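You operate a simulated robot arm through the tools that you are given. There is no shell and no other tool.

You are at the controls of a simulated two-armed robot. One attempt, no reset.

JOB
Wipe block 972 clean in the small vise, oil its top beside the number, then release it.
Fine: clamp it tight first; yellow cloth, then the brush from the pot, both put back; vise fully open, block left in it. Set down upright: brush. A coat counts when it lies all over at full strength: go over it till it gets no stronger. What is to be rubbed or washed off counts as gone when no trace of it is left.

The check looks at the end state, three seconds after you hand in, the way a careful person would. Anything else that was tipped, shoved, dropped, spilled or broken makes it a failure. Flat cloth is picked up by pressing the open fingertips on it (5 to 10 N) and closing them slowly along it; thin cloth reads only 2 to 8 mm in the jaws.

ROBOT AND FRAMES
Two 7-joint arms with fingered hands on one trunk that stands fixed in place. Base frame: the origin is at the foot of the trunk, x ahead of it, y to its left, z up. Units: mm, degrees, N and s.
The left shoulder is at [99, 128, 1086], the right one opposite. Payload 5 kg a hand.
The TCP of each hand is the grasp point between the finger pads, 37 mm short of the fingertips. In the tool frame z runs along the fingers and y along their closing line. Largest opening 124 mm; the body of the gripper starts 43 mm behind the TCP. The gripper is a hand of 3 fingers: y runs from the thumb to the fingers, the wrist lies at [-21, -116, -203] in the tool frame.
Orientation is told as [roll, pitch, yaw] about the base's x, y, z axes, in that order, counted from this pose: with the fingers straight down and the wrist toward the robot, the tool's x, y and z point along [0, 1, 0], [1, 0, 0] and [0, 0, -1] of the base frame.

CONTROLS
- The arms move only by the tool drive_tool. It takes "left_commands", "right_commands" or both (then of equal length, played together; a hand with none holds still); each is a list of rows, each an object of numbers (a shift or turn left out is 0): "tx", "ty", "tz": the shift along the tool's x, y, z in mm; "ax", "ay", "az": the turn, a rotation vector about the tool's x, y, z in degrees. In form: [{"tx": .., "ty": .., "tz": .., "ax": .., "ay": .., "az": ..}, ...]. A call has 1 to 20 rows; each row shifts and turns the commanded pose from where the row before left it, along the tool's axes as they then stand. Each row takes 0.2 s and may step no farther than 50 mm and 8.6 degrees from the row before; otherwise, the whole call is refused. A pose out of reach is approached as far as the arm can. The call stops where the force on the tool passes 80 N (or 10 N more than at its start, if that is more) or the arm is blocked; 0.2 s more then pass. In this call time passes only in rows, and 0.2 s behind the last. It gives the time, the measured TCP pose, the force on the tool (base axes), the opening and the grip force at its end, in the units of the frame above (readings bear some noise), with the torque about the TCP (base axes, N m) and any sound that the robot's microphone picked up.
- Cameras (640 x 400 px; columns grow to the right, rows downward): "scene" is now at [259.8, 48.2, 1284.5]; the picture's right is [0.51, -0.86, 0.00], its down [-0.19, -0.11, -0.98] and it looks along [0.84, 0.50, -0.22] (base axes); focal length 338 px, centre (320, 200). "left" rides on the left gripper at [-72, -104, -154] in its tool frame; the picture's right is [-0.83, -0.26, 0.49], its down [0.51, -0.72, 0.47] and it looks along [0.23, 0.64, 0.73] (tool axes); focal length 243 px, centre (320, 200). "right" rides on the right gripper at [72, -104, -154] in its tool frame; the picture's right is [-0.83, 0.26, -0.49], its down [-0.51, -0.72, 0.47] and it looks along [-0.23, 0.64, 0.73] (tool axes); focal length 243 px, centre (320, 200). There is no depth. A picture from a camera that has moved, and an enlarged one, comes with that camera's place and axes in the base frame and with its lens.
- camera(camera): a new picture of that camera. No time passes.
- slide_trunk(by): slides the trunk up (or, below 0, down) by that many mm; the arms and the scene camera ride with it, the base frame stays. It gives what a move gives, with no picture.
- move_fingers(index, middle, thumb_bend, thumb_turn, hand): sets how far each is bent, from 0 (flat) to 1 (curled in); at 0.3 the hand is open as for a grip, at 0.7 the pads meet at the TCP. One left out holds its place. A second passes; each finger stops where it meets its share of the squeeze, and holds until it gets a number again. It is the only way to open and close the hand. It gives what a move gives, with no picture; readings hold the bend of each and the force on the fingers (four entries, about 0 where the hand has none), thumb and palm. thumb_turn goes from beside the hand (0) to across from the fingers (1), as for a grip.
- head_to(pan, tilt): turns the head with the scene camera to pan (to the left, within 80 degrees either way) and tilt (down, from -29 to 69), counted from straight ahead of the robot. It gives what a move gives.
- enlarge(camera, box): a new picture of the part [left, top, right, bottom] of that camera's present view, enlarged. No time passes.
- job_done(): hands the job in; it is judged then, once.

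Places have to be worked out from the pictures, the camera data and where the tool is seen. Open the grippers and draw the arms clear of the work before you hand the job in, unless the task says otherwise.

The tools are called after "Call:" by a JSON object that holds its "api" and its "payload". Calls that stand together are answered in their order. drive_tool: Moves the arms, as the interface text tells. Its arguments: {"type":"object","properties":{"left_commands":{"type":"array"},"right_commands":{"type":"array"}},"required":[]} The other tools are called the same way: slide_trunk (by) slides the trunk up or down; move_fingers (index, middle, thumb_bend, thumb_turn, hand) moves the fingers one by one; head_to (pan, tilt) turns the head that bears the scene camera; camera (camera) takes a picture; enlarge (camera, box) takes an enlarged picture of a part of a camera's view; job_done () hands the job in.

At the start:

```text
time_s: 0.0
left_position: [483.5, 485.7, 1205.1]
left_ee_rot: [0.0, 0.0, -0.1]
left_contact_force: [-0.7, 0.0, 0.5]
left_ft_torque: [-0.01, -0.01, 0.01]
left_finger_gap: 123.5
left_grasp_force: 0.1
left_shape: jaw
left_bend: [0.3, 0.3, 0.3, 0.98]
left_finger forces: [0.0, 0.1, 0.0, 0.1, 0.0, 0.0]
right_position: [746.0, 31.9, 1234.1]
right_ee_rot: [0.0, -0.1, -0.1]
right_contact_force: [0.3, -0.1, -0.5]
right_ft_torque: [-0.06, -0.03, 0.04]
right_finger_gap: 123.7
right_grasp_force: 0.0
right_shape: jaw
right_bend: [0.3, 0.3, 0.3, 0.98]
right_finger forces: [0.0, 0.0, 0.1, 0.0, 0.1, 0.0]
trunk travel left (down, up): [-275.0, 288.0]
head pan, tilt: [31.0, 12.8]
```

scene: 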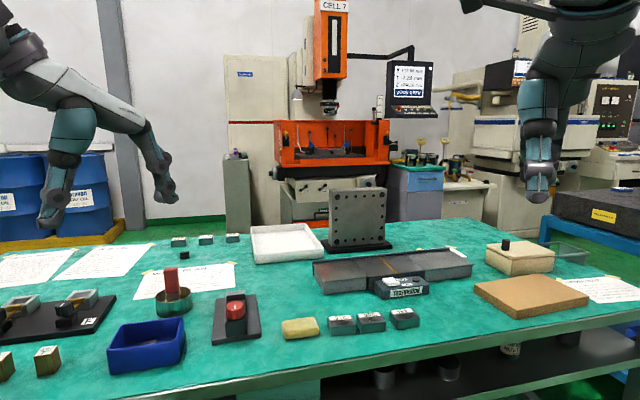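
right: 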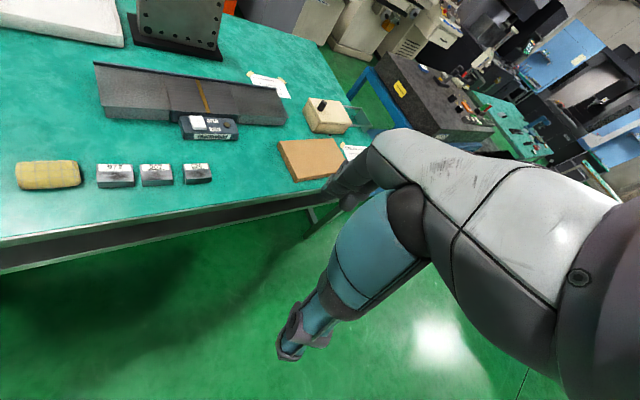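
left: 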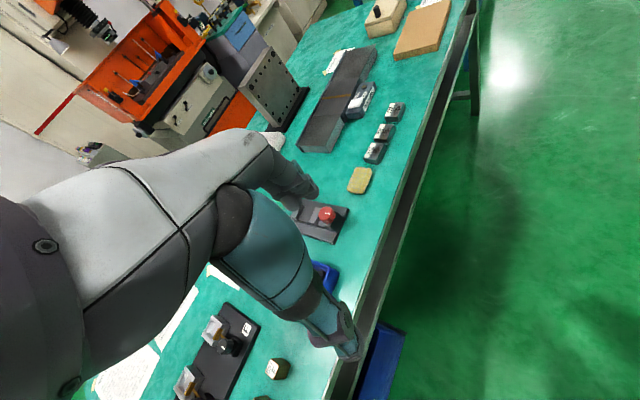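

The first pictures show a long green bench with several blocks, vises, a yellow cloth and pots. I'll enlarge parts of the scene view to identify each item before moving anything.

Call:
{"api": "enlarge", "payload": {"camera": "scene", "box": [0, 220, 220, 400]}}

Call:
{"api": "enlarge", "payload": {"camera": "scene", "box": [140, 220, 300, 340]}}

Call:
{"api": "enlarge", "payload": {"camera": "scene", "box": [260, 220, 480, 350]}}

Call:
{"api": "enlarge", "payload": {"camera": "scene", "box": [460, 200, 640, 340]}}

```text
2.22 times, centred on (110, 310) of scene
camera zoom: at [259.8, 48.2, 1284.5], right [0.51, -0.86, 0.0], down [-0.19, -0.11, -0.98], along [0.84, 0.5, -0.22], focal length 750 px, centre (787, -44)
```

zoom: 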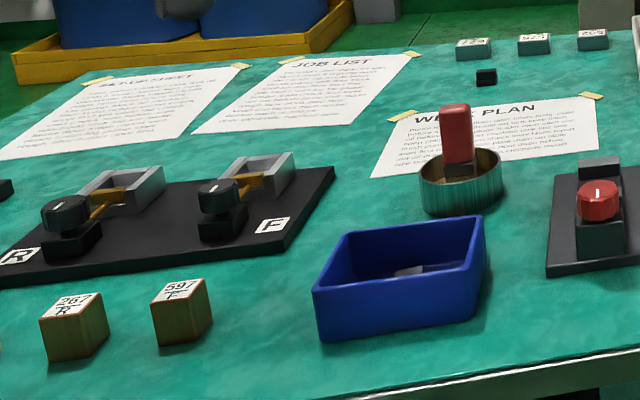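

```text
3.33 times, centred on (220, 280) of scene
camera zoom: at [259.8, 48.2, 1284.5], right [0.51, -0.86, 0.0], down [-0.19, -0.11, -0.98], along [0.84, 0.5, -0.22], focal length 1125 px, centre (653, -67)
```

zoom: 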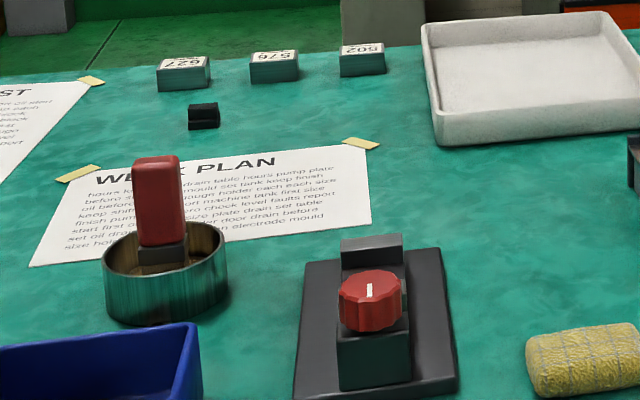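

```text
2.91 times, centred on (370, 285) of scene
camera zoom: at [259.8, 48.2, 1284.5], right [0.51, -0.86, 0.0], down [-0.19, -0.11, -0.98], along [0.84, 0.5, -0.22], focal length 982 px, centre (174, -47)
```

zoom: 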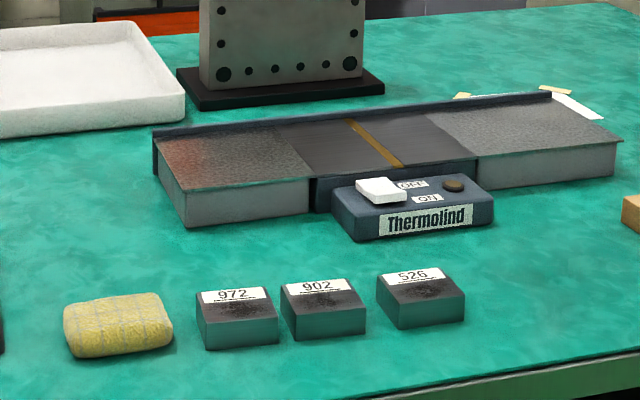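

```text
2.86 times, centred on (550, 270) of scene
camera zoom: at [259.8, 48.2, 1284.5], right [0.51, -0.86, 0.0], down [-0.19, -0.11, -0.98], along [0.84, 0.5, -0.22], focal length 964 px, centre (-337, 0)
```

zoom: 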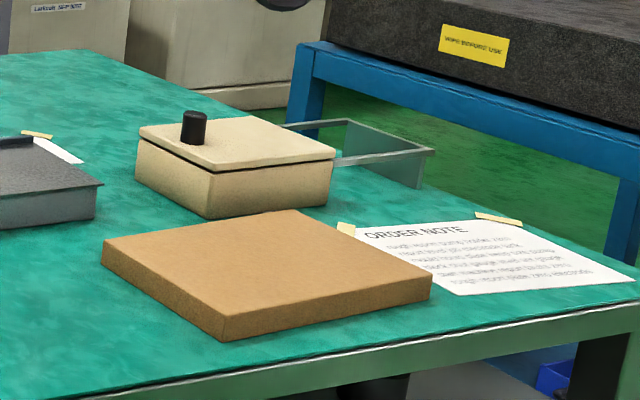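

The small vise looks like the black-based fixture with the red knob, left of the yellow cloth. Block 972 stands first in the row to the right of the cloth, and the red-handled brush is in the brass pot. I'll turn the head down toward this area to measure places better.

Call:
{"api": "head_to", "payload": {"pan": 34, "tilt": 38}}

Call:
{"api": "camera", "payload": {"camera": "scene"}}

```text
time_s: 0.9
left_position: [482.8, 486.1, 1204.0]
left_ee_rot: [0.0, 0.1, 0.0]
left_contact_force: [0.5, -0.1, 0.3]
left_ft_torque: [0.01, 0.02, 0.02]
left_finger_gap: 123.5
left_grasp_force: 0.0
left_shape: jaw
left_bend: [0.3, 0.3, 0.3, 0.98]
left_finger forces: [0.1, 0.0, 0.0, 0.1, 0.0, 0.0]
right_position: [745.6, 30.8, 1234.8]
right_ee_rot: [0.1, 0.0, 0.0]
right_contact_force: [-0.5, 0.0, 0.0]
right_ft_torque: [-0.01, -0.04, 0.02]
right_finger_gap: 123.5
right_grasp_force: 0.1
right_shape: jaw
right_bend: [0.3, 0.3, 0.3, 0.98]
right_finger forces: [0.1, 0.0, 0.1, 0.0, 0.1, 0.0]
trunk travel left (down, up): [-275.0, 288.0]
head pan, tilt: [34.0, 38.0]
```

```text
taken
camera scene: at [251.4, 48.5, 1244.3], right [0.56, -0.83, 0.0], down [-0.51, -0.34, -0.79], along [0.65, 0.44, -0.61], focal length 338 px, centre (320, 200)
```

scene: 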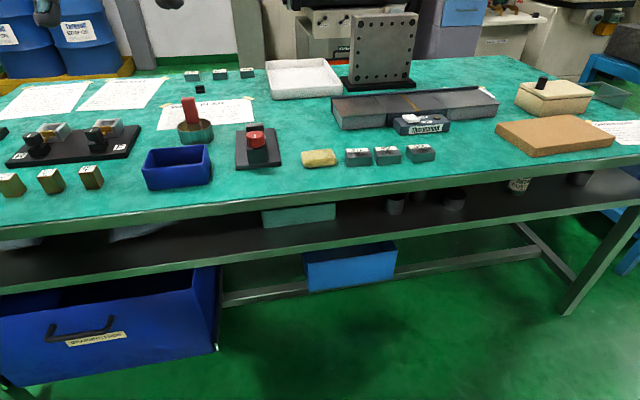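

The whole bench is in view now. I'll enlarge the vise, cloth and block area as well as the pot for accurate pixel places.

Call:
{"api": "enlarge", "payload": {"camera": "scene", "box": [220, 110, 300, 190]}}

Call:
{"api": "enlarge", "payload": {"camera": "scene", "box": [290, 130, 450, 180]}}

Call:
{"api": "enlarge", "payload": {"camera": "scene", "box": [140, 80, 260, 200]}}

Call:
{"api": "enlarge", "payload": {"camera": "scene", "box": [0, 100, 150, 200]}}

```text
5.00 times, centred on (260, 150) of scene
camera zoom: at [251.4, 48.5, 1244.3], right [0.56, -0.83, 0.0], down [-0.51, -0.34, -0.79], along [0.65, 0.44, -0.61], focal length 1688 px, centre (620, 450)
```

zoom: 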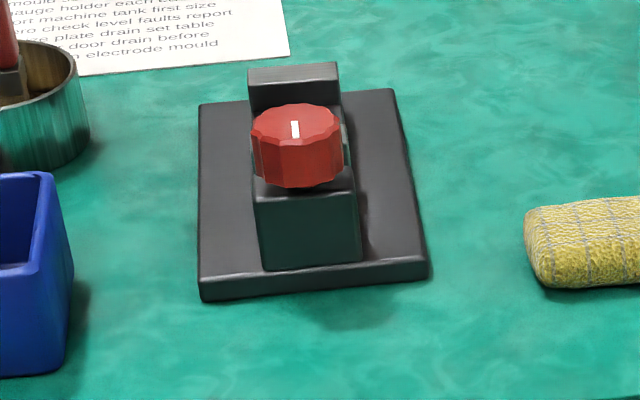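

```text
4.00 times, centred on (370, 155) of scene
camera zoom: at [251.4, 48.5, 1244.3], right [0.56, -0.83, 0.0], down [-0.51, -0.34, -0.79], along [0.65, 0.44, -0.61], focal length 1350 px, centre (120, 380)
```

zoom: 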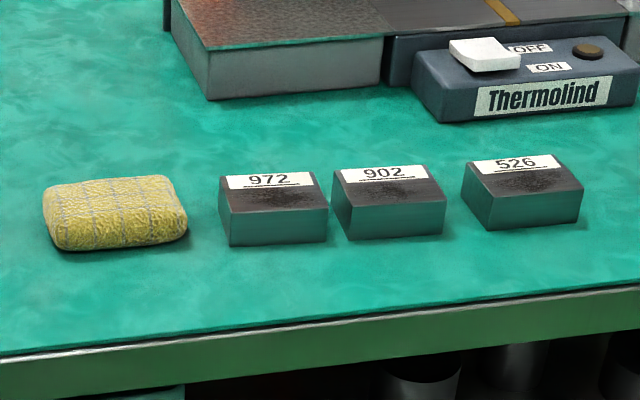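

```text
3.33 times, centred on (200, 140) of scene
camera zoom: at [251.4, 48.5, 1244.3], right [0.56, -0.83, 0.0], down [-0.51, -0.34, -0.79], along [0.65, 0.44, -0.61], focal length 1125 px, centre (720, 400)
```

zoom: 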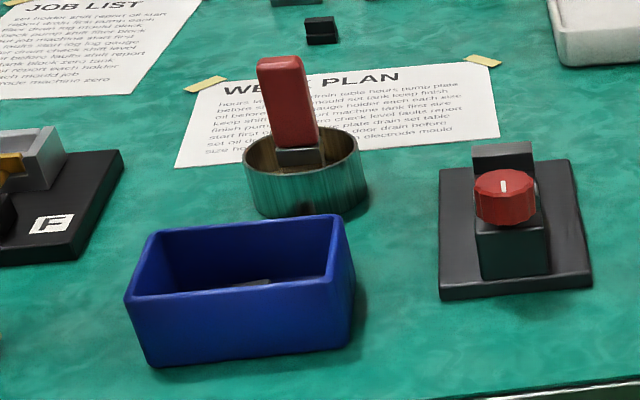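

```text
4.00 times, centred on (75, 150) of scene
camera zoom: at [251.4, 48.5, 1244.3], right [0.56, -0.83, 0.0], down [-0.51, -0.34, -0.79], along [0.65, 0.44, -0.61], focal length 1350 px, centre (1300, 400)
```

zoom: 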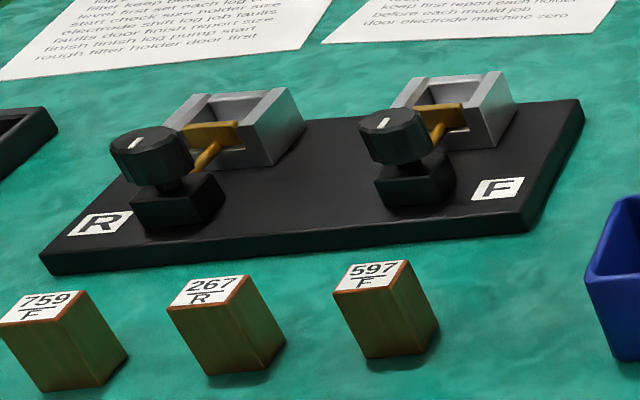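

I'll look at the same area through the left wrist camera, enlarged, to triangulate the vise and see its jaw gap.

Call:
{"api": "enlarge", "payload": {"camera": "left", "box": [280, 80, 440, 260]}}

Call:
{"api": "enlarge", "payload": {"camera": "right", "box": [0, 130, 240, 220]}}

```text
2.22 times, centred on (360, 170) of left
camera zoom: at [378.9, 412.1, 1356.5], right [-0.26, -0.83, -0.49], down [-0.72, 0.51, -0.47], along [0.64, 0.23, -0.73], focal length 539 px, centre (231, 267)
```

zoom: 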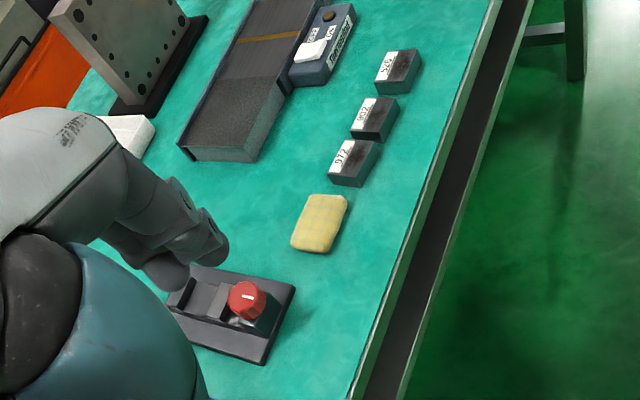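

```text
2.67 times, centred on (120, 175) of right
camera zoom: at [642.9, 102.9, 1387.7], right [0.26, -0.83, 0.49], down [-0.72, -0.51, -0.47], along [0.64, -0.23, -0.73], focal length 647 px, centre (853, 267)
```

zoom: 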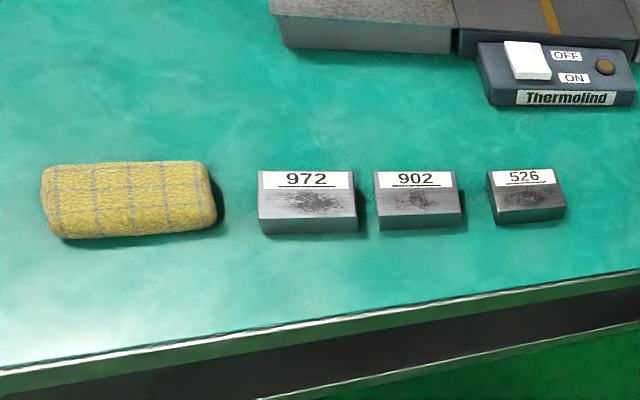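

I get block 972's top centre at about [890, 368, 834], the cloth at about [830, 443, 825], the vise knob at about [745, 559, 880] and the pot at about [740, 770]. The bench is turned 45° to the robot. I'll move the left hand so its camera looks down at the vise from above.

Call:
{"api": "drive_tool", "payload": {"left_commands": [{"tx": 27.5, "ty": 24.7, "tz": 25.2}, {"tx": 27.5, "ty": 24.7, "tz": 25.2}, {"tx": 27.5, "ty": 24.7, "tz": 25.2}, {"tx": 27.5, "ty": 24.7, "tz": 25.2}, {"tx": 27.5, "ty": 24.7, "tz": 25.2}, {"tx": 27.5, "ty": 24.7, "tz": 25.2}, {"az": -7.5}, {"az": -7.5}, {"az": -7.5}, {"az": -7.5}, {"az": -7.5}, {"az": -7.5}]}}

Call:
{"api": "camera", "payload": {"camera": "left"}}

Call:
{"api": "camera", "payload": {"camera": "scene"}}

```text
time_s: 3.5
left_position: [631.5, 650.4, 1052.7]
left_ee_rot: [0.0, 0.0, 45.2]
left_contact_force: [-1.5, -0.4, 0.1]
left_ft_torque: [0.06, -0.03, 0.0]
left_finger_gap: 123.7
left_grasp_force: 0.1
left_shape: jaw
left_bend: [0.3, 0.3, 0.3, 0.98]
left_finger forces: [0.0, 0.1, 0.1, 0.0, 0.0, 0.1]
right_position: [746.3, 29.7, 1234.2]
right_ee_rot: [0.0, 0.1, 0.0]
right_contact_force: [0.6, -0.9, 0.4]
right_ft_torque: [0.01, -0.01, 0.0]
right_finger_gap: 123.2
right_grasp_force: 0.0
right_shape: jaw
right_bend: [0.3, 0.3, 0.3, 0.98]
right_finger forces: [0.1, 0.0, 0.0, 0.0, 0.1, 0.0]
trunk travel left (down, up): [-275.0, 288.0]
head pan, tilt: [34.0, 38.0]
```

```text
taken
camera left: at [608.9, 523.8, 1205.5], right [0.4, -0.77, -0.49], down [-0.87, -0.15, -0.47], along [0.29, 0.62, -0.73], focal length 243 px, centre (320, 200)
```

left: 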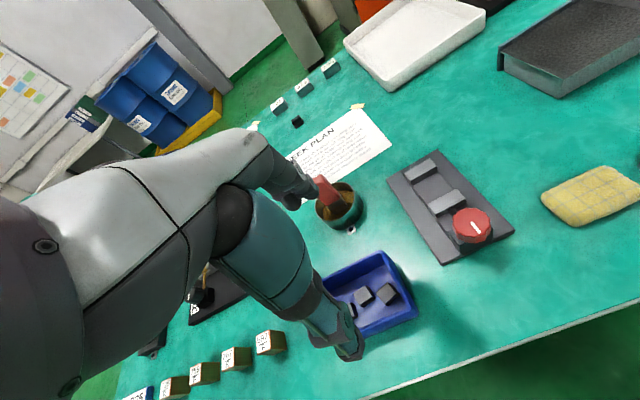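

```text
taken
camera scene: at [251.1, 47.5, 1244.4], right [0.56, -0.83, 0.0], down [-0.51, -0.34, -0.79], along [0.65, 0.44, -0.62], focal length 338 px, centre (320, 200)
```

scene: 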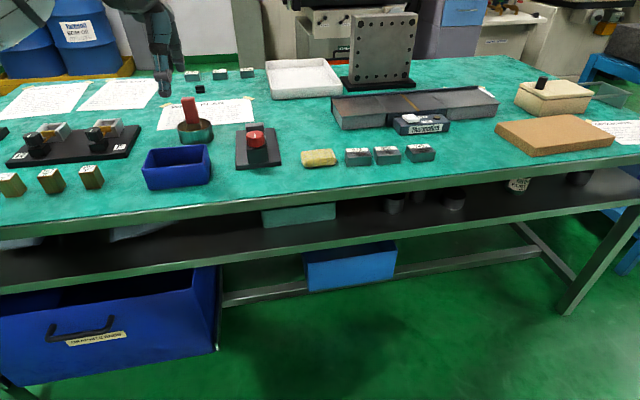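

The vise is seen from above now: a fixed jaw at the back, a movable jaw nearer, and the red knob at the front. I'll enlarge it and the pot.

Call:
{"api": "enlarge", "payload": {"camera": "left", "box": [380, 140, 520, 270]}}

Call:
{"api": "enlarge", "payload": {"camera": "left", "box": [280, 150, 400, 250]}}

Call:
{"api": "enlarge", "payload": {"camera": "left", "box": [310, 240, 430, 340]}}

```text
3.08 times, centred on (450, 205) of left
camera zoom: at [608.9, 523.8, 1205.5], right [0.4, -0.77, -0.49], down [-0.87, -0.15, -0.47], along [0.29, 0.62, -0.73], focal length 746 px, centre (-80, 185)
```

zoom: 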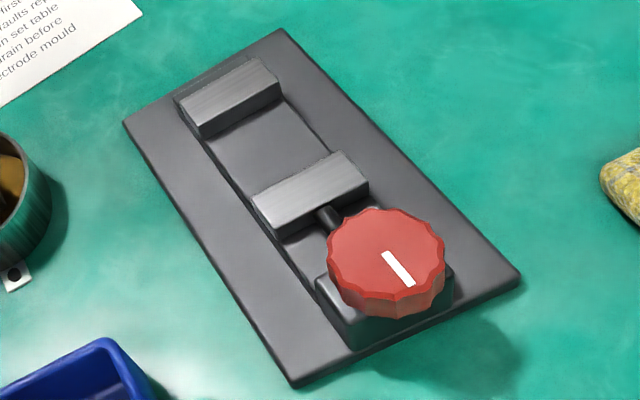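

```text
4.00 times, centred on (340, 200) of left
camera zoom: at [608.9, 523.8, 1205.5], right [0.4, -0.77, -0.49], down [-0.87, -0.15, -0.47], along [0.29, 0.62, -0.73], focal length 970 px, centre (240, 200)
```

zoom: 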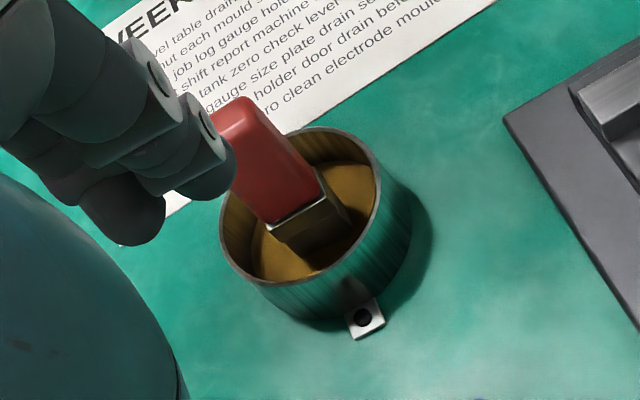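

```text
4.00 times, centred on (370, 290) of left
camera zoom: at [608.9, 523.8, 1205.5], right [0.4, -0.77, -0.49], down [-0.87, -0.15, -0.47], along [0.29, 0.62, -0.73], focal length 970 px, centre (120, -160)
```

zoom: 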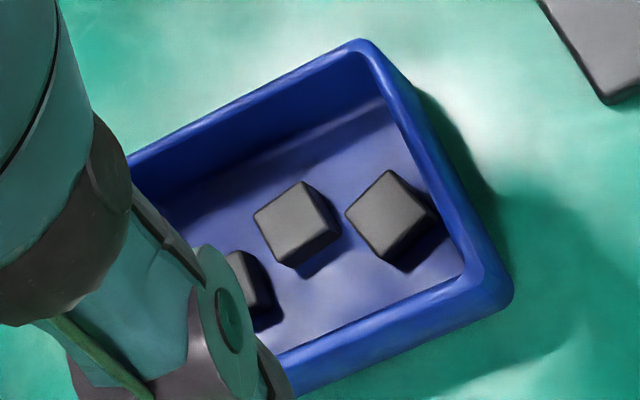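

The vise jaws' tops are at z≈851, the gap between them is about 50 mm centred near [809, 628], and the vise's long axis points 45° away from me. Before planning grips I want to see the shape of the left hand, so I'll turn the head toward it.

Call:
{"api": "head_to", "payload": {"pan": 46, "tilt": 22}}

Call:
{"api": "camera", "payload": {"camera": "scene"}}

Call:
{"api": "enlarge", "payload": {"camera": "scene", "box": [160, 0, 400, 240]}}

```text
time_s: 4.3
left_position: [632.4, 650.7, 1052.3]
left_ee_rot: [0.0, 0.0, 45.0]
left_contact_force: [-0.3, 0.4, 0.6]
left_ft_torque: [-0.03, 0.01, 0.02]
left_finger_gap: 123.6
left_grasp_force: 0.1
left_shape: jaw
left_bend: [0.3, 0.3, 0.3, 0.98]
left_finger forces: [0.0, 0.0, 0.1, 0.1, 0.0, 0.0]
right_position: [746.7, 30.4, 1234.7]
right_ee_rot: [0.1, 0.1, 0.0]
right_contact_force: [-0.3, -0.3, 0.4]
right_ft_torque: [0.0, -0.02, 0.03]
right_finger_gap: 123.8
right_grasp_force: 0.2
right_shape: jaw
right_bend: [0.3, 0.3, 0.3, 0.98]
right_finger forces: [0.0, 0.1, 0.0, 0.1, 0.0, 0.0]
trunk travel left (down, up): [-275.0, 288.0]
head pan, tilt: [46.0, 22.0]
```

```text
taken
camera scene: at [244.5, 67.2, 1269.3], right [0.72, -0.69, 0.0], down [-0.26, -0.27, -0.93], along [0.64, 0.67, -0.38], focal length 338 px, centre (320, 200)
```

scene: 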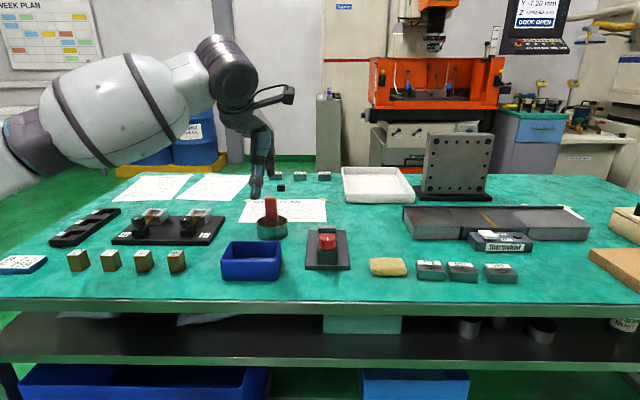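

```text
1.67 times, centred on (280, 120) of scene
camera zoom: at [244.5, 67.2, 1269.3], right [0.72, -0.69, 0.0], down [-0.26, -0.27, -0.93], along [0.64, 0.67, -0.38], focal length 563 px, centre (387, 333)
```

zoom: 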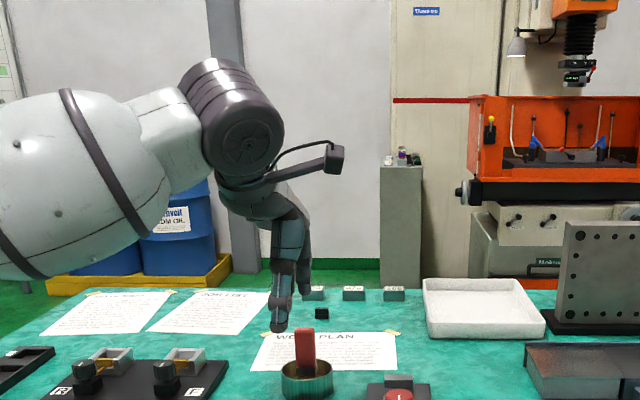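

The hand is slender, about 37 mm wide across the fingers and 54 mm at the palm, so tilting it back over the vise knob looks possible. I'll move the left hand over block 972 and turn it so its closing line runs along the block's long side (yaw −45).

Call:
{"api": "drive_tool", "payload": {"left_commands": [{"tx": -42.4, "ty": -8.96, "tz": 9.1}, {"tx": -42.4, "ty": -8.96, "tz": 9.1}, {"tx": -42.4, "ty": -8.96, "tz": 9.1}, {"tx": -42.4, "ty": -8.96, "tz": 9.1}, {"tx": -42.4, "ty": -8.96, "tz": 9.1}, {"tx": -42.4, "ty": -8.96, "tz": 9.1}, {"tx": -42.4, "ty": -8.96, "tz": 9.1}, {"tx": -42.4, "ty": -8.96, "tz": 9.1}, {"tx": -42.4, "ty": -8.96, "tz": 9.1}, {"az": 8.2}, {"az": 8.2}, {"az": 8.2}, {"az": 8.2}, {"az": 8.2}, {"az": 8.2}, {"az": 8.2}, {"az": 8.2}, {"az": 8.2}, {"az": 8.2}]}}

Call:
{"api": "drive_tool", "payload": {"left_commands": [{"az": 8}, {"ay": 8.3}, {"ay": 8.3}, {"ay": 8.4}]}}

Call:
{"api": "camera", "payload": {"camera": "left"}}

Call:
{"api": "head_to", "payload": {"pan": 28, "tilt": 32}}

Call:
{"api": "camera", "payload": {"camera": "scene"}}

```text
time_s: 8.3
left_position: [844.7, 323.9, 969.3]
left_ee_rot: [0.0, -0.1, -37.1]
left_contact_force: [0.2, -0.4, 0.0]
left_ft_torque: [-0.01, -0.01, -0.01]
left_finger_gap: 124.0
left_grasp_force: 0.0
left_shape: jaw
left_bend: [0.3, 0.3, 0.3, 0.97]
left_finger forces: [0.0, 0.0, 0.1, 0.0, 0.0, 0.0]
right_position: [746.1, 32.2, 1233.9]
right_ee_rot: [0.0, 0.0, 0.0]
right_contact_force: [-0.2, -0.4, 0.0]
right_ft_torque: [-0.03, 0.01, 0.01]
right_finger_gap: 123.8
right_grasp_force: 0.0
right_shape: jaw
right_bend: [0.3, 0.3, 0.3, 0.98]
right_finger forces: [0.0, 0.1, 0.0, 0.0, 0.1, 0.0]
trunk travel left (down, up): [-275.0, 288.0]
head pan, tilt: [46.0, 22.0]
```

```text
time_s: 9.3
left_position: [844.3, 322.2, 972.0]
left_ee_rot: [25.1, 0.0, -45.0]
left_contact_force: [1.1, -0.1, 0.0]
left_ft_torque: [-0.01, 0.02, -0.01]
left_finger_gap: 123.6
left_grasp_force: 0.1
left_shape: jaw
left_bend: [0.3, 0.3, 0.3, 0.97]
left_finger forces: [0.1, 0.1, 0.1, 0.0, 0.1, 0.1]
right_position: [745.8, 29.9, 1234.1]
right_ee_rot: [0.1, 0.0, 0.0]
right_contact_force: [0.2, 0.0, 0.7]
right_ft_torque: [0.05, -0.01, -0.01]
right_finger_gap: 123.6
right_grasp_force: 0.1
right_shape: jaw
right_bend: [0.3, 0.3, 0.3, 0.98]
right_finger forces: [0.0, 0.1, 0.0, 0.0, 0.0, 0.1]
trunk travel left (down, up): [-275.0, 288.0]
head pan, tilt: [46.0, 22.0]
```

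```text
taken
camera left: at [677.4, 302.7, 1079.1], right [-0.57, -0.2, -0.8], down [-0.04, 0.98, -0.21], along [0.82, -0.09, -0.56], focal length 243 px, centre (320, 200)
```

left: 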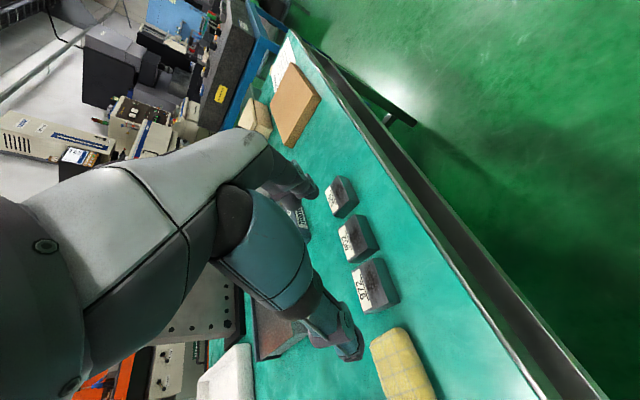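

```text
time_s: 10.1
left_position: [844.5, 322.2, 971.3]
left_ee_rot: [25.1, 0.0, -45.0]
left_contact_force: [0.3, -0.1, -0.6]
left_ft_torque: [0.02, -0.04, -0.01]
left_finger_gap: 124.0
left_grasp_force: 0.1
left_shape: jaw
left_bend: [0.3, 0.3, 0.3, 0.97]
left_finger forces: [0.0, 0.0, 0.0, 0.0, 0.0, 0.0]
right_position: [745.6, 32.2, 1234.3]
right_ee_rot: [-0.1, 0.0, 0.0]
right_contact_force: [0.5, -0.6, 0.7]
right_ft_torque: [-0.01, -0.01, 0.02]
right_finger_gap: 123.7
right_grasp_force: 0.0
right_shape: jaw
right_bend: [0.3, 0.3, 0.3, 0.98]
right_finger forces: [0.0, 0.1, 0.1, 0.0, 0.0, 0.0]
trunk travel left (down, up): [-275.0, 288.0]
head pan, tilt: [28.0, 32.0]
```

```text
taken
camera scene: at [258.9, 42.4, 1253.5], right [0.47, -0.88, 0.0], down [-0.47, -0.25, -0.85], along [0.75, 0.4, -0.53], focal length 338 px, centre (320, 200)
```

scene: 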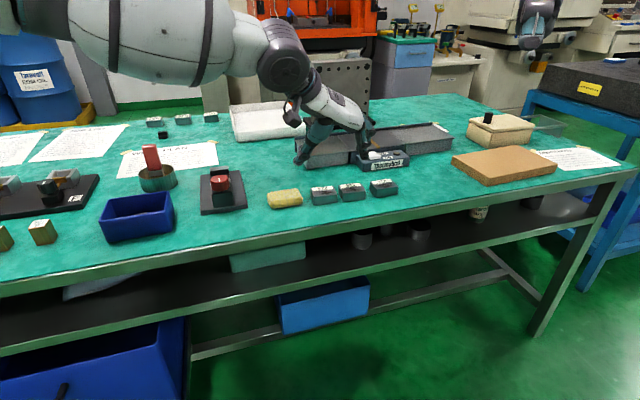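

The hand is at [844, 322, 972], yaw −45 with a 25° tilt, and block 972 sits at about (373, 287) in the left picture. I'll enlarge it to fix its exact place, angle and height.

Call:
{"api": "enlarge", "payload": {"camera": "left", "box": [290, 160, 450, 330]}}

Call:
{"api": "enlarge", "payload": {"camera": "scene", "box": [250, 90, 410, 220]}}

```text
2.35 times, centred on (370, 245) of left
camera zoom: at [677.7, 303.5, 1078.8], right [-0.57, -0.2, -0.8], down [-0.04, 0.98, -0.21], along [0.82, -0.09, -0.57], focal length 571 px, centre (202, 94)
```

zoom: 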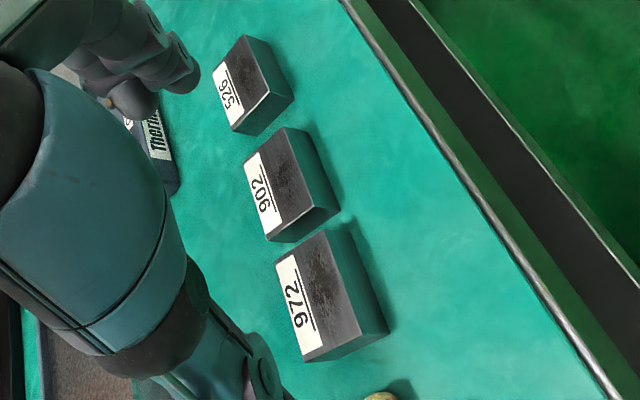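

```text
3.08 times, centred on (330, 155) of scene
camera zoom: at [258.9, 42.4, 1253.5], right [0.47, -0.88, 0.0], down [-0.47, -0.25, -0.85], along [0.75, 0.4, -0.53], focal length 1039 px, centre (289, 338)
```

zoom: 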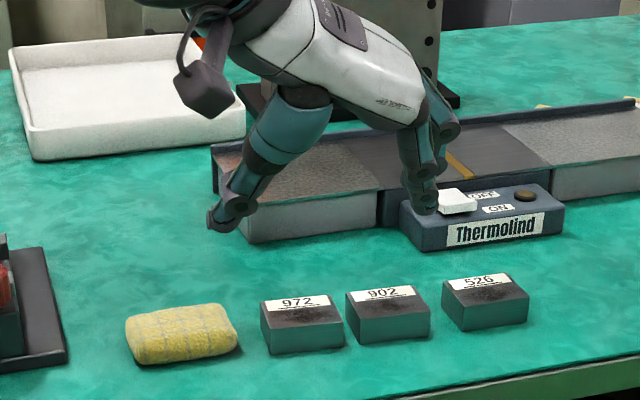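

Block 972 measures about 58×42 mm with its centre at [890, 370] and its short side pointing along 39–40°; the vise axis is 45°. Before grasping I'll test in the air whether the arm reaches over the vise gap with this hand orientation and a 30° tilt.

Call:
{"api": "drive_tool", "payload": {"left_commands": [{"ay": 5}, {"tx": 23.2, "ty": -34.3, "tz": 10.3}, {"tx": 23.2, "ty": -34.3, "tz": 10.3}, {"tx": 23.2, "ty": -34.3, "tz": 10.3}, {"tx": 23.2, "ty": -34.3, "tz": 10.3}, {"tx": 23.2, "ty": -34.3, "tz": 10.3}, {"tx": 23.2, "ty": -34.3, "tz": 10.3}, {"tx": 23.2, "ty": -34.3, "tz": 10.3}]}}

Call:
{"api": "camera", "payload": {"camera": "left"}}

Call:
{"api": "camera", "payload": {"camera": "scene"}}

```text
time_s: 11.9
left_position: [798.1, 620.4, 987.9]
left_ee_rot: [30.0, 0.0, -45.1]
left_contact_force: [0.1, 0.6, 0.3]
left_ft_torque: [-0.03, -0.03, 0.0]
left_finger_gap: 124.0
left_grasp_force: 0.0
left_shape: jaw
left_bend: [0.3, 0.3, 0.3, 0.97]
left_finger forces: [0.0, 0.0, 0.0, 0.0, 0.0, 0.0]
right_position: [746.0, 32.8, 1235.4]
right_ee_rot: [0.0, 0.1, 0.0]
right_contact_force: [0.3, -0.4, -0.3]
right_ft_torque: [-0.04, 0.02, 0.01]
right_finger_gap: 123.6
right_grasp_force: 0.0
right_shape: jaw
right_bend: [0.3, 0.3, 0.3, 0.98]
right_finger forces: [0.1, 0.0, 0.0, 0.0, 0.0, 0.1]
trunk travel left (down, up): [-275.0, 288.0]
head pan, tilt: [28.0, 32.0]
```

```text
taken
camera left: at [626.5, 595.3, 1083.1], right [-0.52, -0.15, -0.84], down [-0.03, 0.99, -0.16], along [0.85, -0.05, -0.52], focal length 243 px, centre (320, 200)
```

left: 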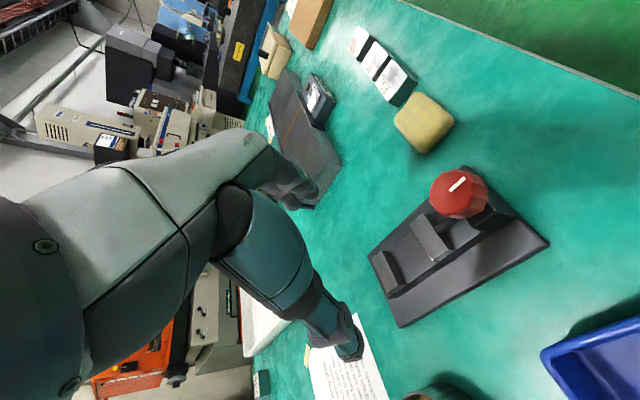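

```text
taken
camera scene: at [258.7, 43.2, 1253.5], right [0.47, -0.88, 0.0], down [-0.47, -0.25, -0.85], along [0.75, 0.4, -0.53], focal length 338 px, centre (320, 200)
```

scene: 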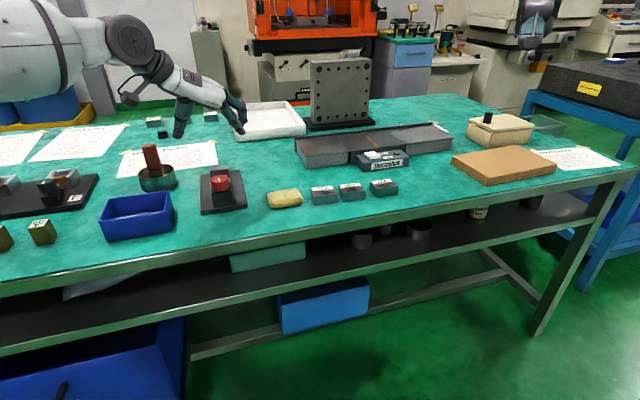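

The arm reaches above the vise at this tilt without trouble. I'll enlarge the vise from this closer view to refine the gap position.

Call:
{"api": "enlarge", "payload": {"camera": "left", "box": [350, 150, 560, 340]}}

Call:
{"api": "enlarge", "payload": {"camera": "scene", "box": [120, 60, 280, 220]}}

```text
2.11 times, centred on (455, 245) of left
camera zoom: at [626.5, 595.3, 1083.1], right [-0.52, -0.15, -0.84], down [-0.03, 0.99, -0.16], along [0.85, -0.05, -0.52], focal length 511 px, centre (36, 105)
```

zoom: 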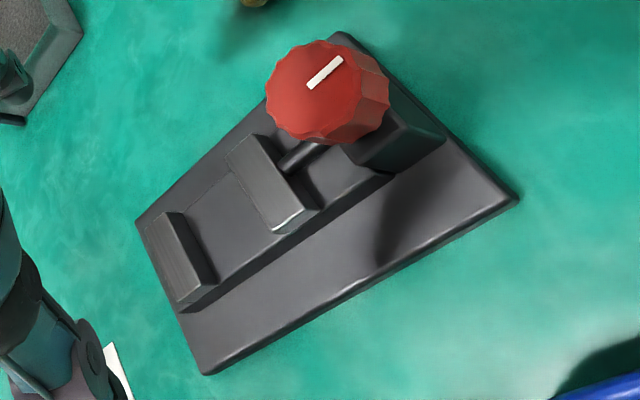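

```text
2.50 times, centred on (200, 140) of scene
camera zoom: at [258.7, 43.2, 1253.5], right [0.47, -0.88, 0.0], down [-0.47, -0.25, -0.85], along [0.75, 0.4, -0.53], focal length 844 px, centre (620, 350)
```

zoom: 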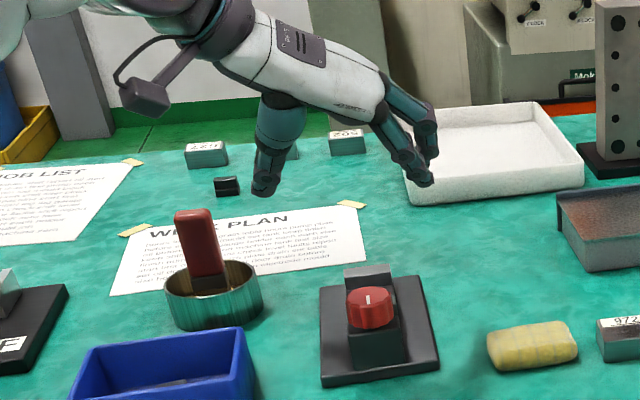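

Call:
{"api": "enlarge", "payload": {"camera": "left", "box": [365, 195, 465, 305]}}

```text
3.64 times, centred on (415, 250) of left
camera zoom: at [626.5, 595.3, 1083.1], right [-0.52, -0.15, -0.84], down [-0.03, 0.99, -0.16], along [0.85, -0.05, -0.52], focal length 882 px, centre (-26, 18)
```

zoom: 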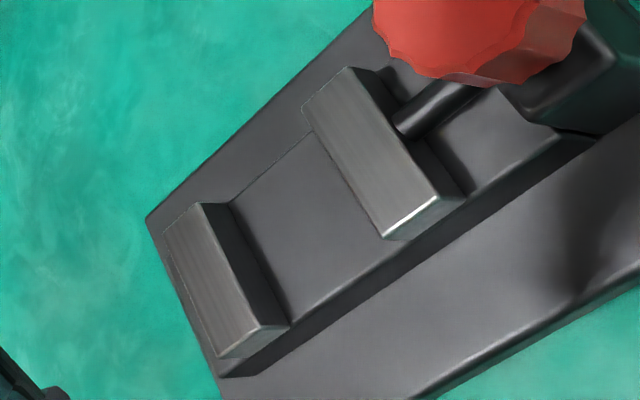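

From both views the bed between the jaws is at z≈839 and the jaw tops at 851, so the block will stand about 12 mm above the jaws. Only about 14 mm separates 972 from 902, so I'll first grip 972 across its short side (yaw 39.5, vertical) and set it down in the free strip in front of the vise, then regrip it there. Moving above the block now.

Call:
{"api": "drive_tool", "payload": {"left_commands": [{"tx": -17.8, "ty": 40.3, "tz": -6.43}, {"tx": -17.8, "ty": 40.3, "tz": -6.43}, {"tx": -17.8, "ty": 40.3, "tz": -6.43}, {"tx": -17.8, "ty": 40.3, "tz": -6.43}, {"tx": -17.8, "ty": 40.3, "tz": -6.43}, {"tx": -17.8, "ty": 40.3, "tz": -6.43}, {"ay": -7.5}, {"ay": -7.5}, {"ay": -7.5}, {"ay": -7.5}, {"az": -8.45}, {"az": -8.45}, {"az": -8.45}, {"az": -8.45}, {"az": -8.45}, {"az": -8.45}, {"az": -8.45}, {"az": -8.45}, {"az": -8.45}, {"az": -8.45}]}}

Call:
{"api": "camera", "payload": {"camera": "left"}}

Call:
{"api": "camera", "payload": {"camera": "scene"}}

```text
time_s: 16.1
left_position: [891.7, 368.5, 969.9]
left_ee_rot: [0.0, 0.0, 39.6]
left_contact_force: [-0.5, -0.6, -0.6]
left_ft_torque: [0.01, 0.03, 0.01]
left_finger_gap: 123.9
left_grasp_force: 0.0
left_shape: jaw
left_bend: [0.3, 0.3, 0.3, 0.97]
left_finger forces: [0.0, 0.0, 0.0, 0.1, 0.1, 0.1]
right_position: [748.0, 30.5, 1234.3]
right_ee_rot: [0.0, 0.0, -0.1]
right_contact_force: [0.3, 0.0, -0.1]
right_ft_torque: [0.02, 0.0, 0.0]
right_finger_gap: 123.8
right_grasp_force: 0.0
right_shape: jaw
right_bend: [0.3, 0.3, 0.3, 0.98]
right_finger forces: [0.0, 0.1, 0.0, 0.0, 0.1, 0.0]
trunk travel left (down, up): [-275.0, 288.0]
head pan, tilt: [28.0, 32.0]
```

```text
taken
camera left: at [857.3, 244.7, 1122.2], right [0.33, -0.81, -0.49], down [-0.88, -0.07, -0.47], along [0.35, 0.59, -0.73], focal length 243 px, centre (320, 200)
```

left: 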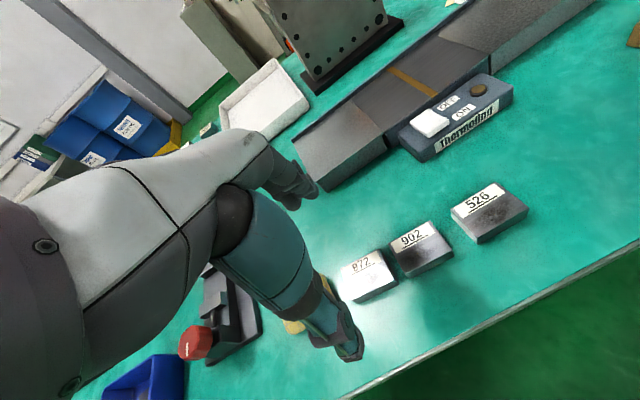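

```text
taken
camera scene: at [259.3, 41.7, 1253.4], right [0.47, -0.88, 0.0], down [-0.47, -0.25, -0.85], along [0.75, 0.4, -0.53], focal length 338 px, centre (320, 200)
```

scene: 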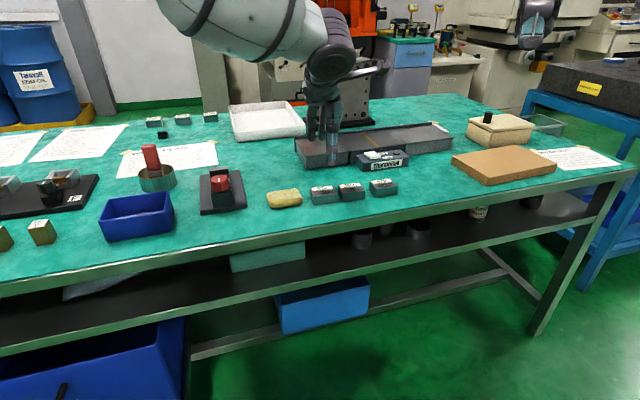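

Call:
{"api": "enlarge", "payload": {"camera": "left", "box": [320, 220, 460, 330]}}

```text
3.64 times, centred on (390, 275) of left
camera zoom: at [857.3, 244.7, 1122.2], right [0.33, -0.81, -0.49], down [-0.88, -0.07, -0.47], along [0.35, 0.59, -0.73], focal length 882 px, centre (66, -73)
```

zoom: 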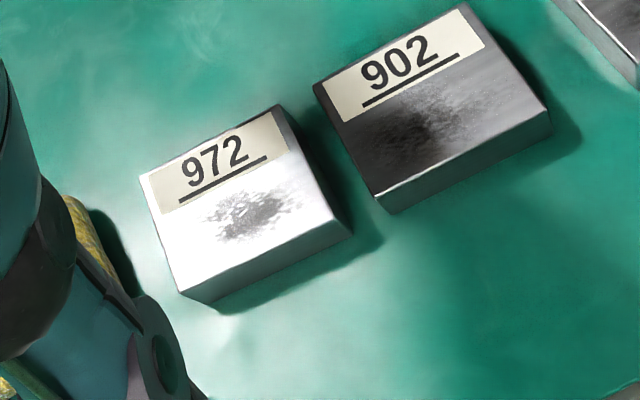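

From directly above, block 972's top centre comes out near [897.5, 371] at z≈828, with its axes turned to yaw 38.4; a dark smudge is visible beside the label. I'll correct by about 6 mm outward and lower to 875 to check.

Call:
{"api": "drive_tool", "payload": {"left_commands": [{"tx": -1.9, "ty": 6.2, "tz": 30, "az": 1.2}, {"tz": 35}, {"tz": 30}]}}

Call:
{"api": "enlarge", "payload": {"camera": "left", "box": [230, 130, 450, 370]}}

Call:
{"api": "enlarge", "payload": {"camera": "scene", "box": [260, 70, 420, 220]}}

```text
time_s: 16.9
left_position: [897.8, 370.3, 874.0]
left_ee_rot: [0.0, 0.1, 38.3]
left_contact_force: [-0.9, 0.4, -0.5]
left_ft_torque: [0.04, 0.03, 0.01]
left_finger_gap: 123.8
left_grasp_force: 0.1
left_shape: jaw
left_bend: [0.3, 0.3, 0.3, 0.97]
left_finger forces: [0.1, 0.0, 0.1, 0.0, 0.0, 0.0]
right_position: [748.4, 30.9, 1233.7]
right_ee_rot: [-0.1, 0.0, 0.0]
right_contact_force: [0.8, 0.0, -0.1]
right_ft_torque: [-0.02, 0.02, 0.03]
right_finger_gap: 123.5
right_grasp_force: 0.2
right_shape: jaw
right_bend: [0.3, 0.3, 0.3, 0.98]
right_finger forces: [0.0, 0.1, 0.0, 0.0, 0.0, 0.0]
trunk travel left (down, up): [-275.0, 288.0]
head pan, tilt: [28.0, 32.0]
```

```text
1.67 times, centred on (340, 250) of left
camera zoom: at [861.6, 247.5, 1026.4], right [0.31, -0.81, -0.49], down [-0.88, -0.05, -0.47], along [0.36, 0.58, -0.73], focal length 404 px, centre (287, 117)
```

zoom: 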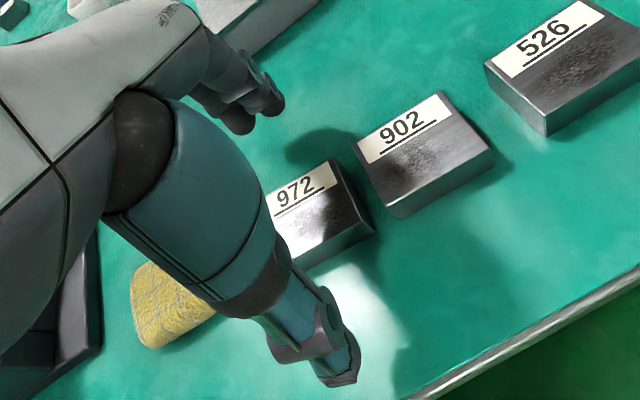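

```text
2.67 times, centred on (340, 145) of scene
camera zoom: at [259.7, 42.7, 1253.3], right [0.47, -0.88, 0.0], down [-0.47, -0.25, -0.85], along [0.75, 0.4, -0.53], focal length 900 px, centre (267, 347)
```

zoom: 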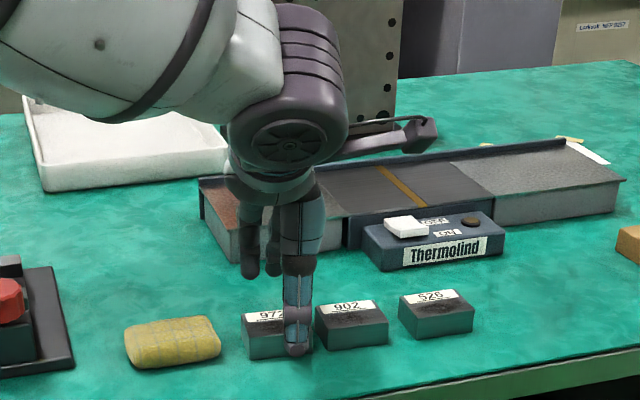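

The thumb hangs in front of 972 and the fingers behind it, centred on the block. I'll lower about 27 mm so the tips come close to the bench, watching the force.

Call:
{"api": "drive_tool", "payload": {"left_commands": [{"tz": 10}, {"tz": 10}, {"tz": 7}]}}

Call:
{"api": "enlarge", "payload": {"camera": "scene", "box": [290, 130, 390, 210]}}

```text
time_s: 17.7
left_position: [898.2, 370.3, 847.3]
left_ee_rot: [-0.1, -0.1, 38.4]
left_contact_force: [0.5, -1.3, -0.1]
left_ft_torque: [0.01, -0.03, -0.02]
left_finger_gap: 123.9
left_grasp_force: 0.0
left_shape: jaw
left_bend: [0.3, 0.3, 0.3, 0.97]
left_finger forces: [0.0, 0.0, 0.0, 0.0, 0.1, 0.1]
right_position: [746.5, 30.2, 1234.4]
right_ee_rot: [0.0, 0.0, -0.1]
right_contact_force: [-0.4, 0.4, 0.0]
right_ft_torque: [-0.01, -0.03, -0.02]
right_finger_gap: 123.5
right_grasp_force: 0.1
right_shape: jaw
right_bend: [0.3, 0.3, 0.3, 0.98]
right_finger forces: [0.2, 0.1, 0.0, 0.1, 0.2, 0.0]
trunk travel left (down, up): [-275.0, 288.0]
head pan, tilt: [28.0, 32.0]
```

```text
5.00 times, centred on (340, 170) of scene
camera zoom: at [258.8, 42.2, 1253.5], right [0.47, -0.88, 0.0], down [-0.47, -0.25, -0.85], along [0.75, 0.4, -0.53], focal length 1688 px, centre (220, 350)
```

zoom: 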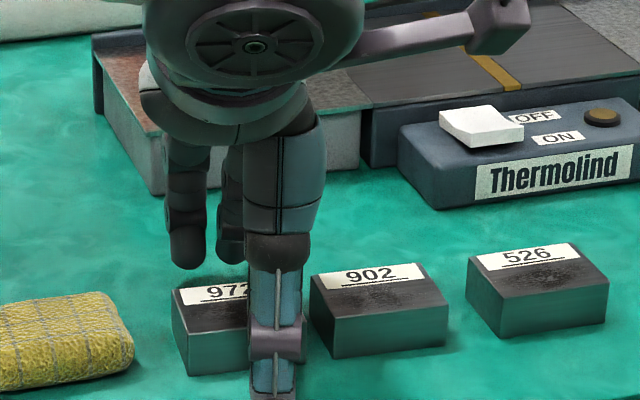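

The thumb and fingers straddle 972 with no contact yet. I'll close the three fingers gently in two stages.

Call:
{"api": "move_fingers", "payload": {"hand": "left", "index": 0.5, "middle": 0.5, "thumb_bend": 0.5}}

Call:
{"api": "enlarge", "payload": {"camera": "scene", "box": [290, 130, 390, 210]}}

Call:
{"api": "camera", "payload": {"camera": "left"}}

```text
time_s: 18.7
left_position: [898.1, 371.1, 847.0]
left_ee_rot: [0.0, -0.1, 38.3]
left_contact_force: [0.5, 0.7, 0.9]
left_ft_torque: [-0.01, 0.05, 0.0]
left_finger_gap: 68.4
left_grasp_force: 0.0
left_shape: fingers
left_bend: [0.5, 0.5, 0.5, 0.97]
left_finger forces: [0.0, 0.0, 0.0, 0.0, 0.1, 0.1]
right_position: [746.0, 31.4, 1234.3]
right_ee_rot: [0.1, -0.1, 0.0]
right_contact_force: [-0.2, 0.0, -0.7]
right_ft_torque: [0.01, -0.03, 0.01]
right_finger_gap: 123.6
right_grasp_force: 0.0
right_shape: jaw
right_bend: [0.3, 0.3, 0.3, 0.98]
right_finger forces: [0.1, 0.0, 0.1, 0.1, 0.0, 0.0]
trunk travel left (down, up): [-275.0, 288.0]
head pan, tilt: [28.0, 32.0]
```

```text
5.00 times, centred on (340, 170) of scene
camera zoom: at [258.9, 42.3, 1253.5], right [0.47, -0.88, 0.0], down [-0.47, -0.25, -0.85], along [0.75, 0.4, -0.53], focal length 1688 px, centre (220, 350)
```

zoom: 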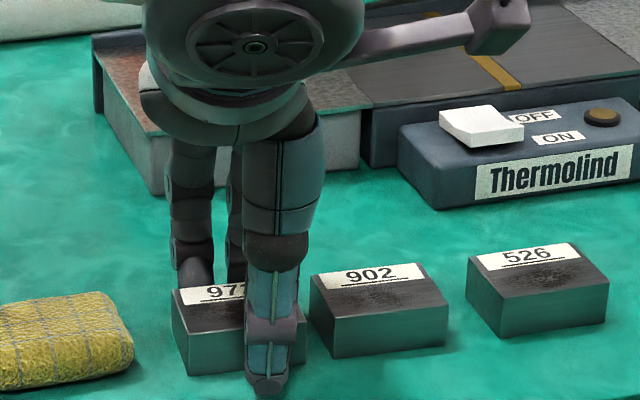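

```text
taken
camera left: at [860.8, 248.0, 999.8], right [0.31, -0.81, -0.49], down [-0.88, -0.05, -0.47], along [0.36, 0.58, -0.73], focal length 243 px, centre (320, 200)
```

left: 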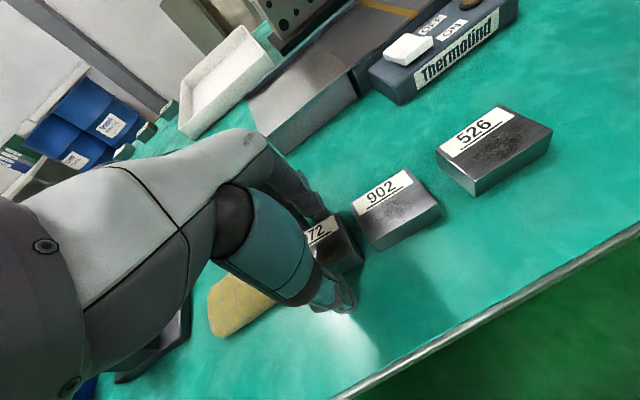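

The gap is 68 mm with no contact yet and everything still sits in place. I'll close further onto the block.

Call:
{"api": "move_fingers", "payload": {"hand": "left", "index": 0.6, "middle": 0.6, "thumb_bend": 0.6}}

Call:
{"api": "enlarge", "payload": {"camera": "scene", "box": [290, 130, 390, 210]}}

```text
time_s: 19.7
left_position: [897.6, 370.0, 847.5]
left_ee_rot: [0.0, 0.0, 38.4]
left_contact_force: [0.3, 3.0, -0.5]
left_ft_torque: [-0.01, 0.05, -0.01]
left_finger_gap: 47.1
left_grasp_force: 4.9
left_shape: fingers
left_bend: [0.57, 0.58, 0.57, 0.97]
left_finger forces: [3.0, 2.5, 0.1, 0.0, 4.4, 0.0]
right_position: [745.4, 31.4, 1233.9]
right_ee_rot: [0.0, 0.0, 0.1]
right_contact_force: [-0.3, -0.3, 0.7]
right_ft_torque: [0.03, 0.03, -0.02]
right_finger_gap: 123.8
right_grasp_force: 0.0
right_shape: jaw
right_bend: [0.3, 0.3, 0.3, 0.98]
right_finger forces: [0.1, 0.0, 0.1, 0.1, 0.1, 0.0]
trunk travel left (down, up): [-275.0, 288.0]
head pan, tilt: [28.0, 32.0]
```

```text
5.00 times, centred on (340, 170) of scene
camera zoom: at [259.0, 42.4, 1253.4], right [0.47, -0.88, 0.0], down [-0.47, -0.25, -0.85], along [0.75, 0.4, -0.53], focal length 1688 px, centre (220, 350)
```

zoom: 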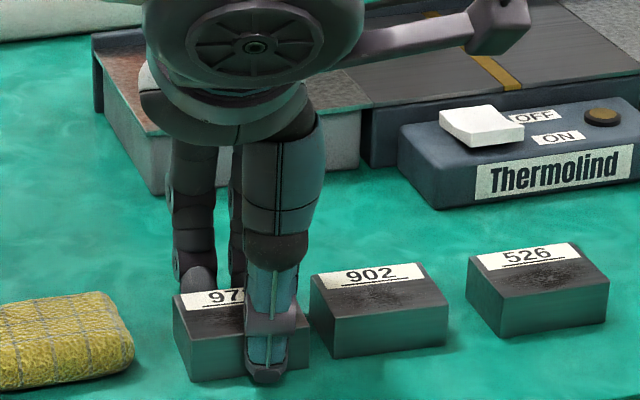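

Contact: 47 mm gap and about 5 N grip. I'll squeeze more by commanding a deeper bend so the block is firmly held before lifting.

Call:
{"api": "move_fingers", "payload": {"hand": "left", "index": 0.7, "middle": 0.7, "thumb_bend": 0.7}}

```text
time_s: 20.7
left_position: [898.6, 370.3, 846.8]
left_ee_rot: [0.0, -0.1, 38.3]
left_contact_force: [0.3, 2.6, -0.5]
left_ft_torque: [0.06, 0.06, -0.04]
left_finger_gap: 44.9
left_grasp_force: 19.3
left_shape: fingers
left_bend: [0.6, 0.63, 0.58, 0.96]
left_finger forces: [10.6, 9.7, 0.0, 0.0, 18.3, 0.0]
right_position: [746.8, 31.7, 1233.7]
right_ee_rot: [-0.1, 0.0, 0.1]
right_contact_force: [0.7, 0.6, 0.6]
right_ft_torque: [0.02, 0.0, -0.01]
right_finger_gap: 123.6
right_grasp_force: 0.1
right_shape: jaw
right_bend: [0.3, 0.3, 0.3, 0.98]
right_finger forces: [0.1, 0.0, 0.0, 0.0, 0.0, 0.0]
trunk travel left (down, up): [-275.0, 288.0]
head pan, tilt: [28.0, 32.0]
```

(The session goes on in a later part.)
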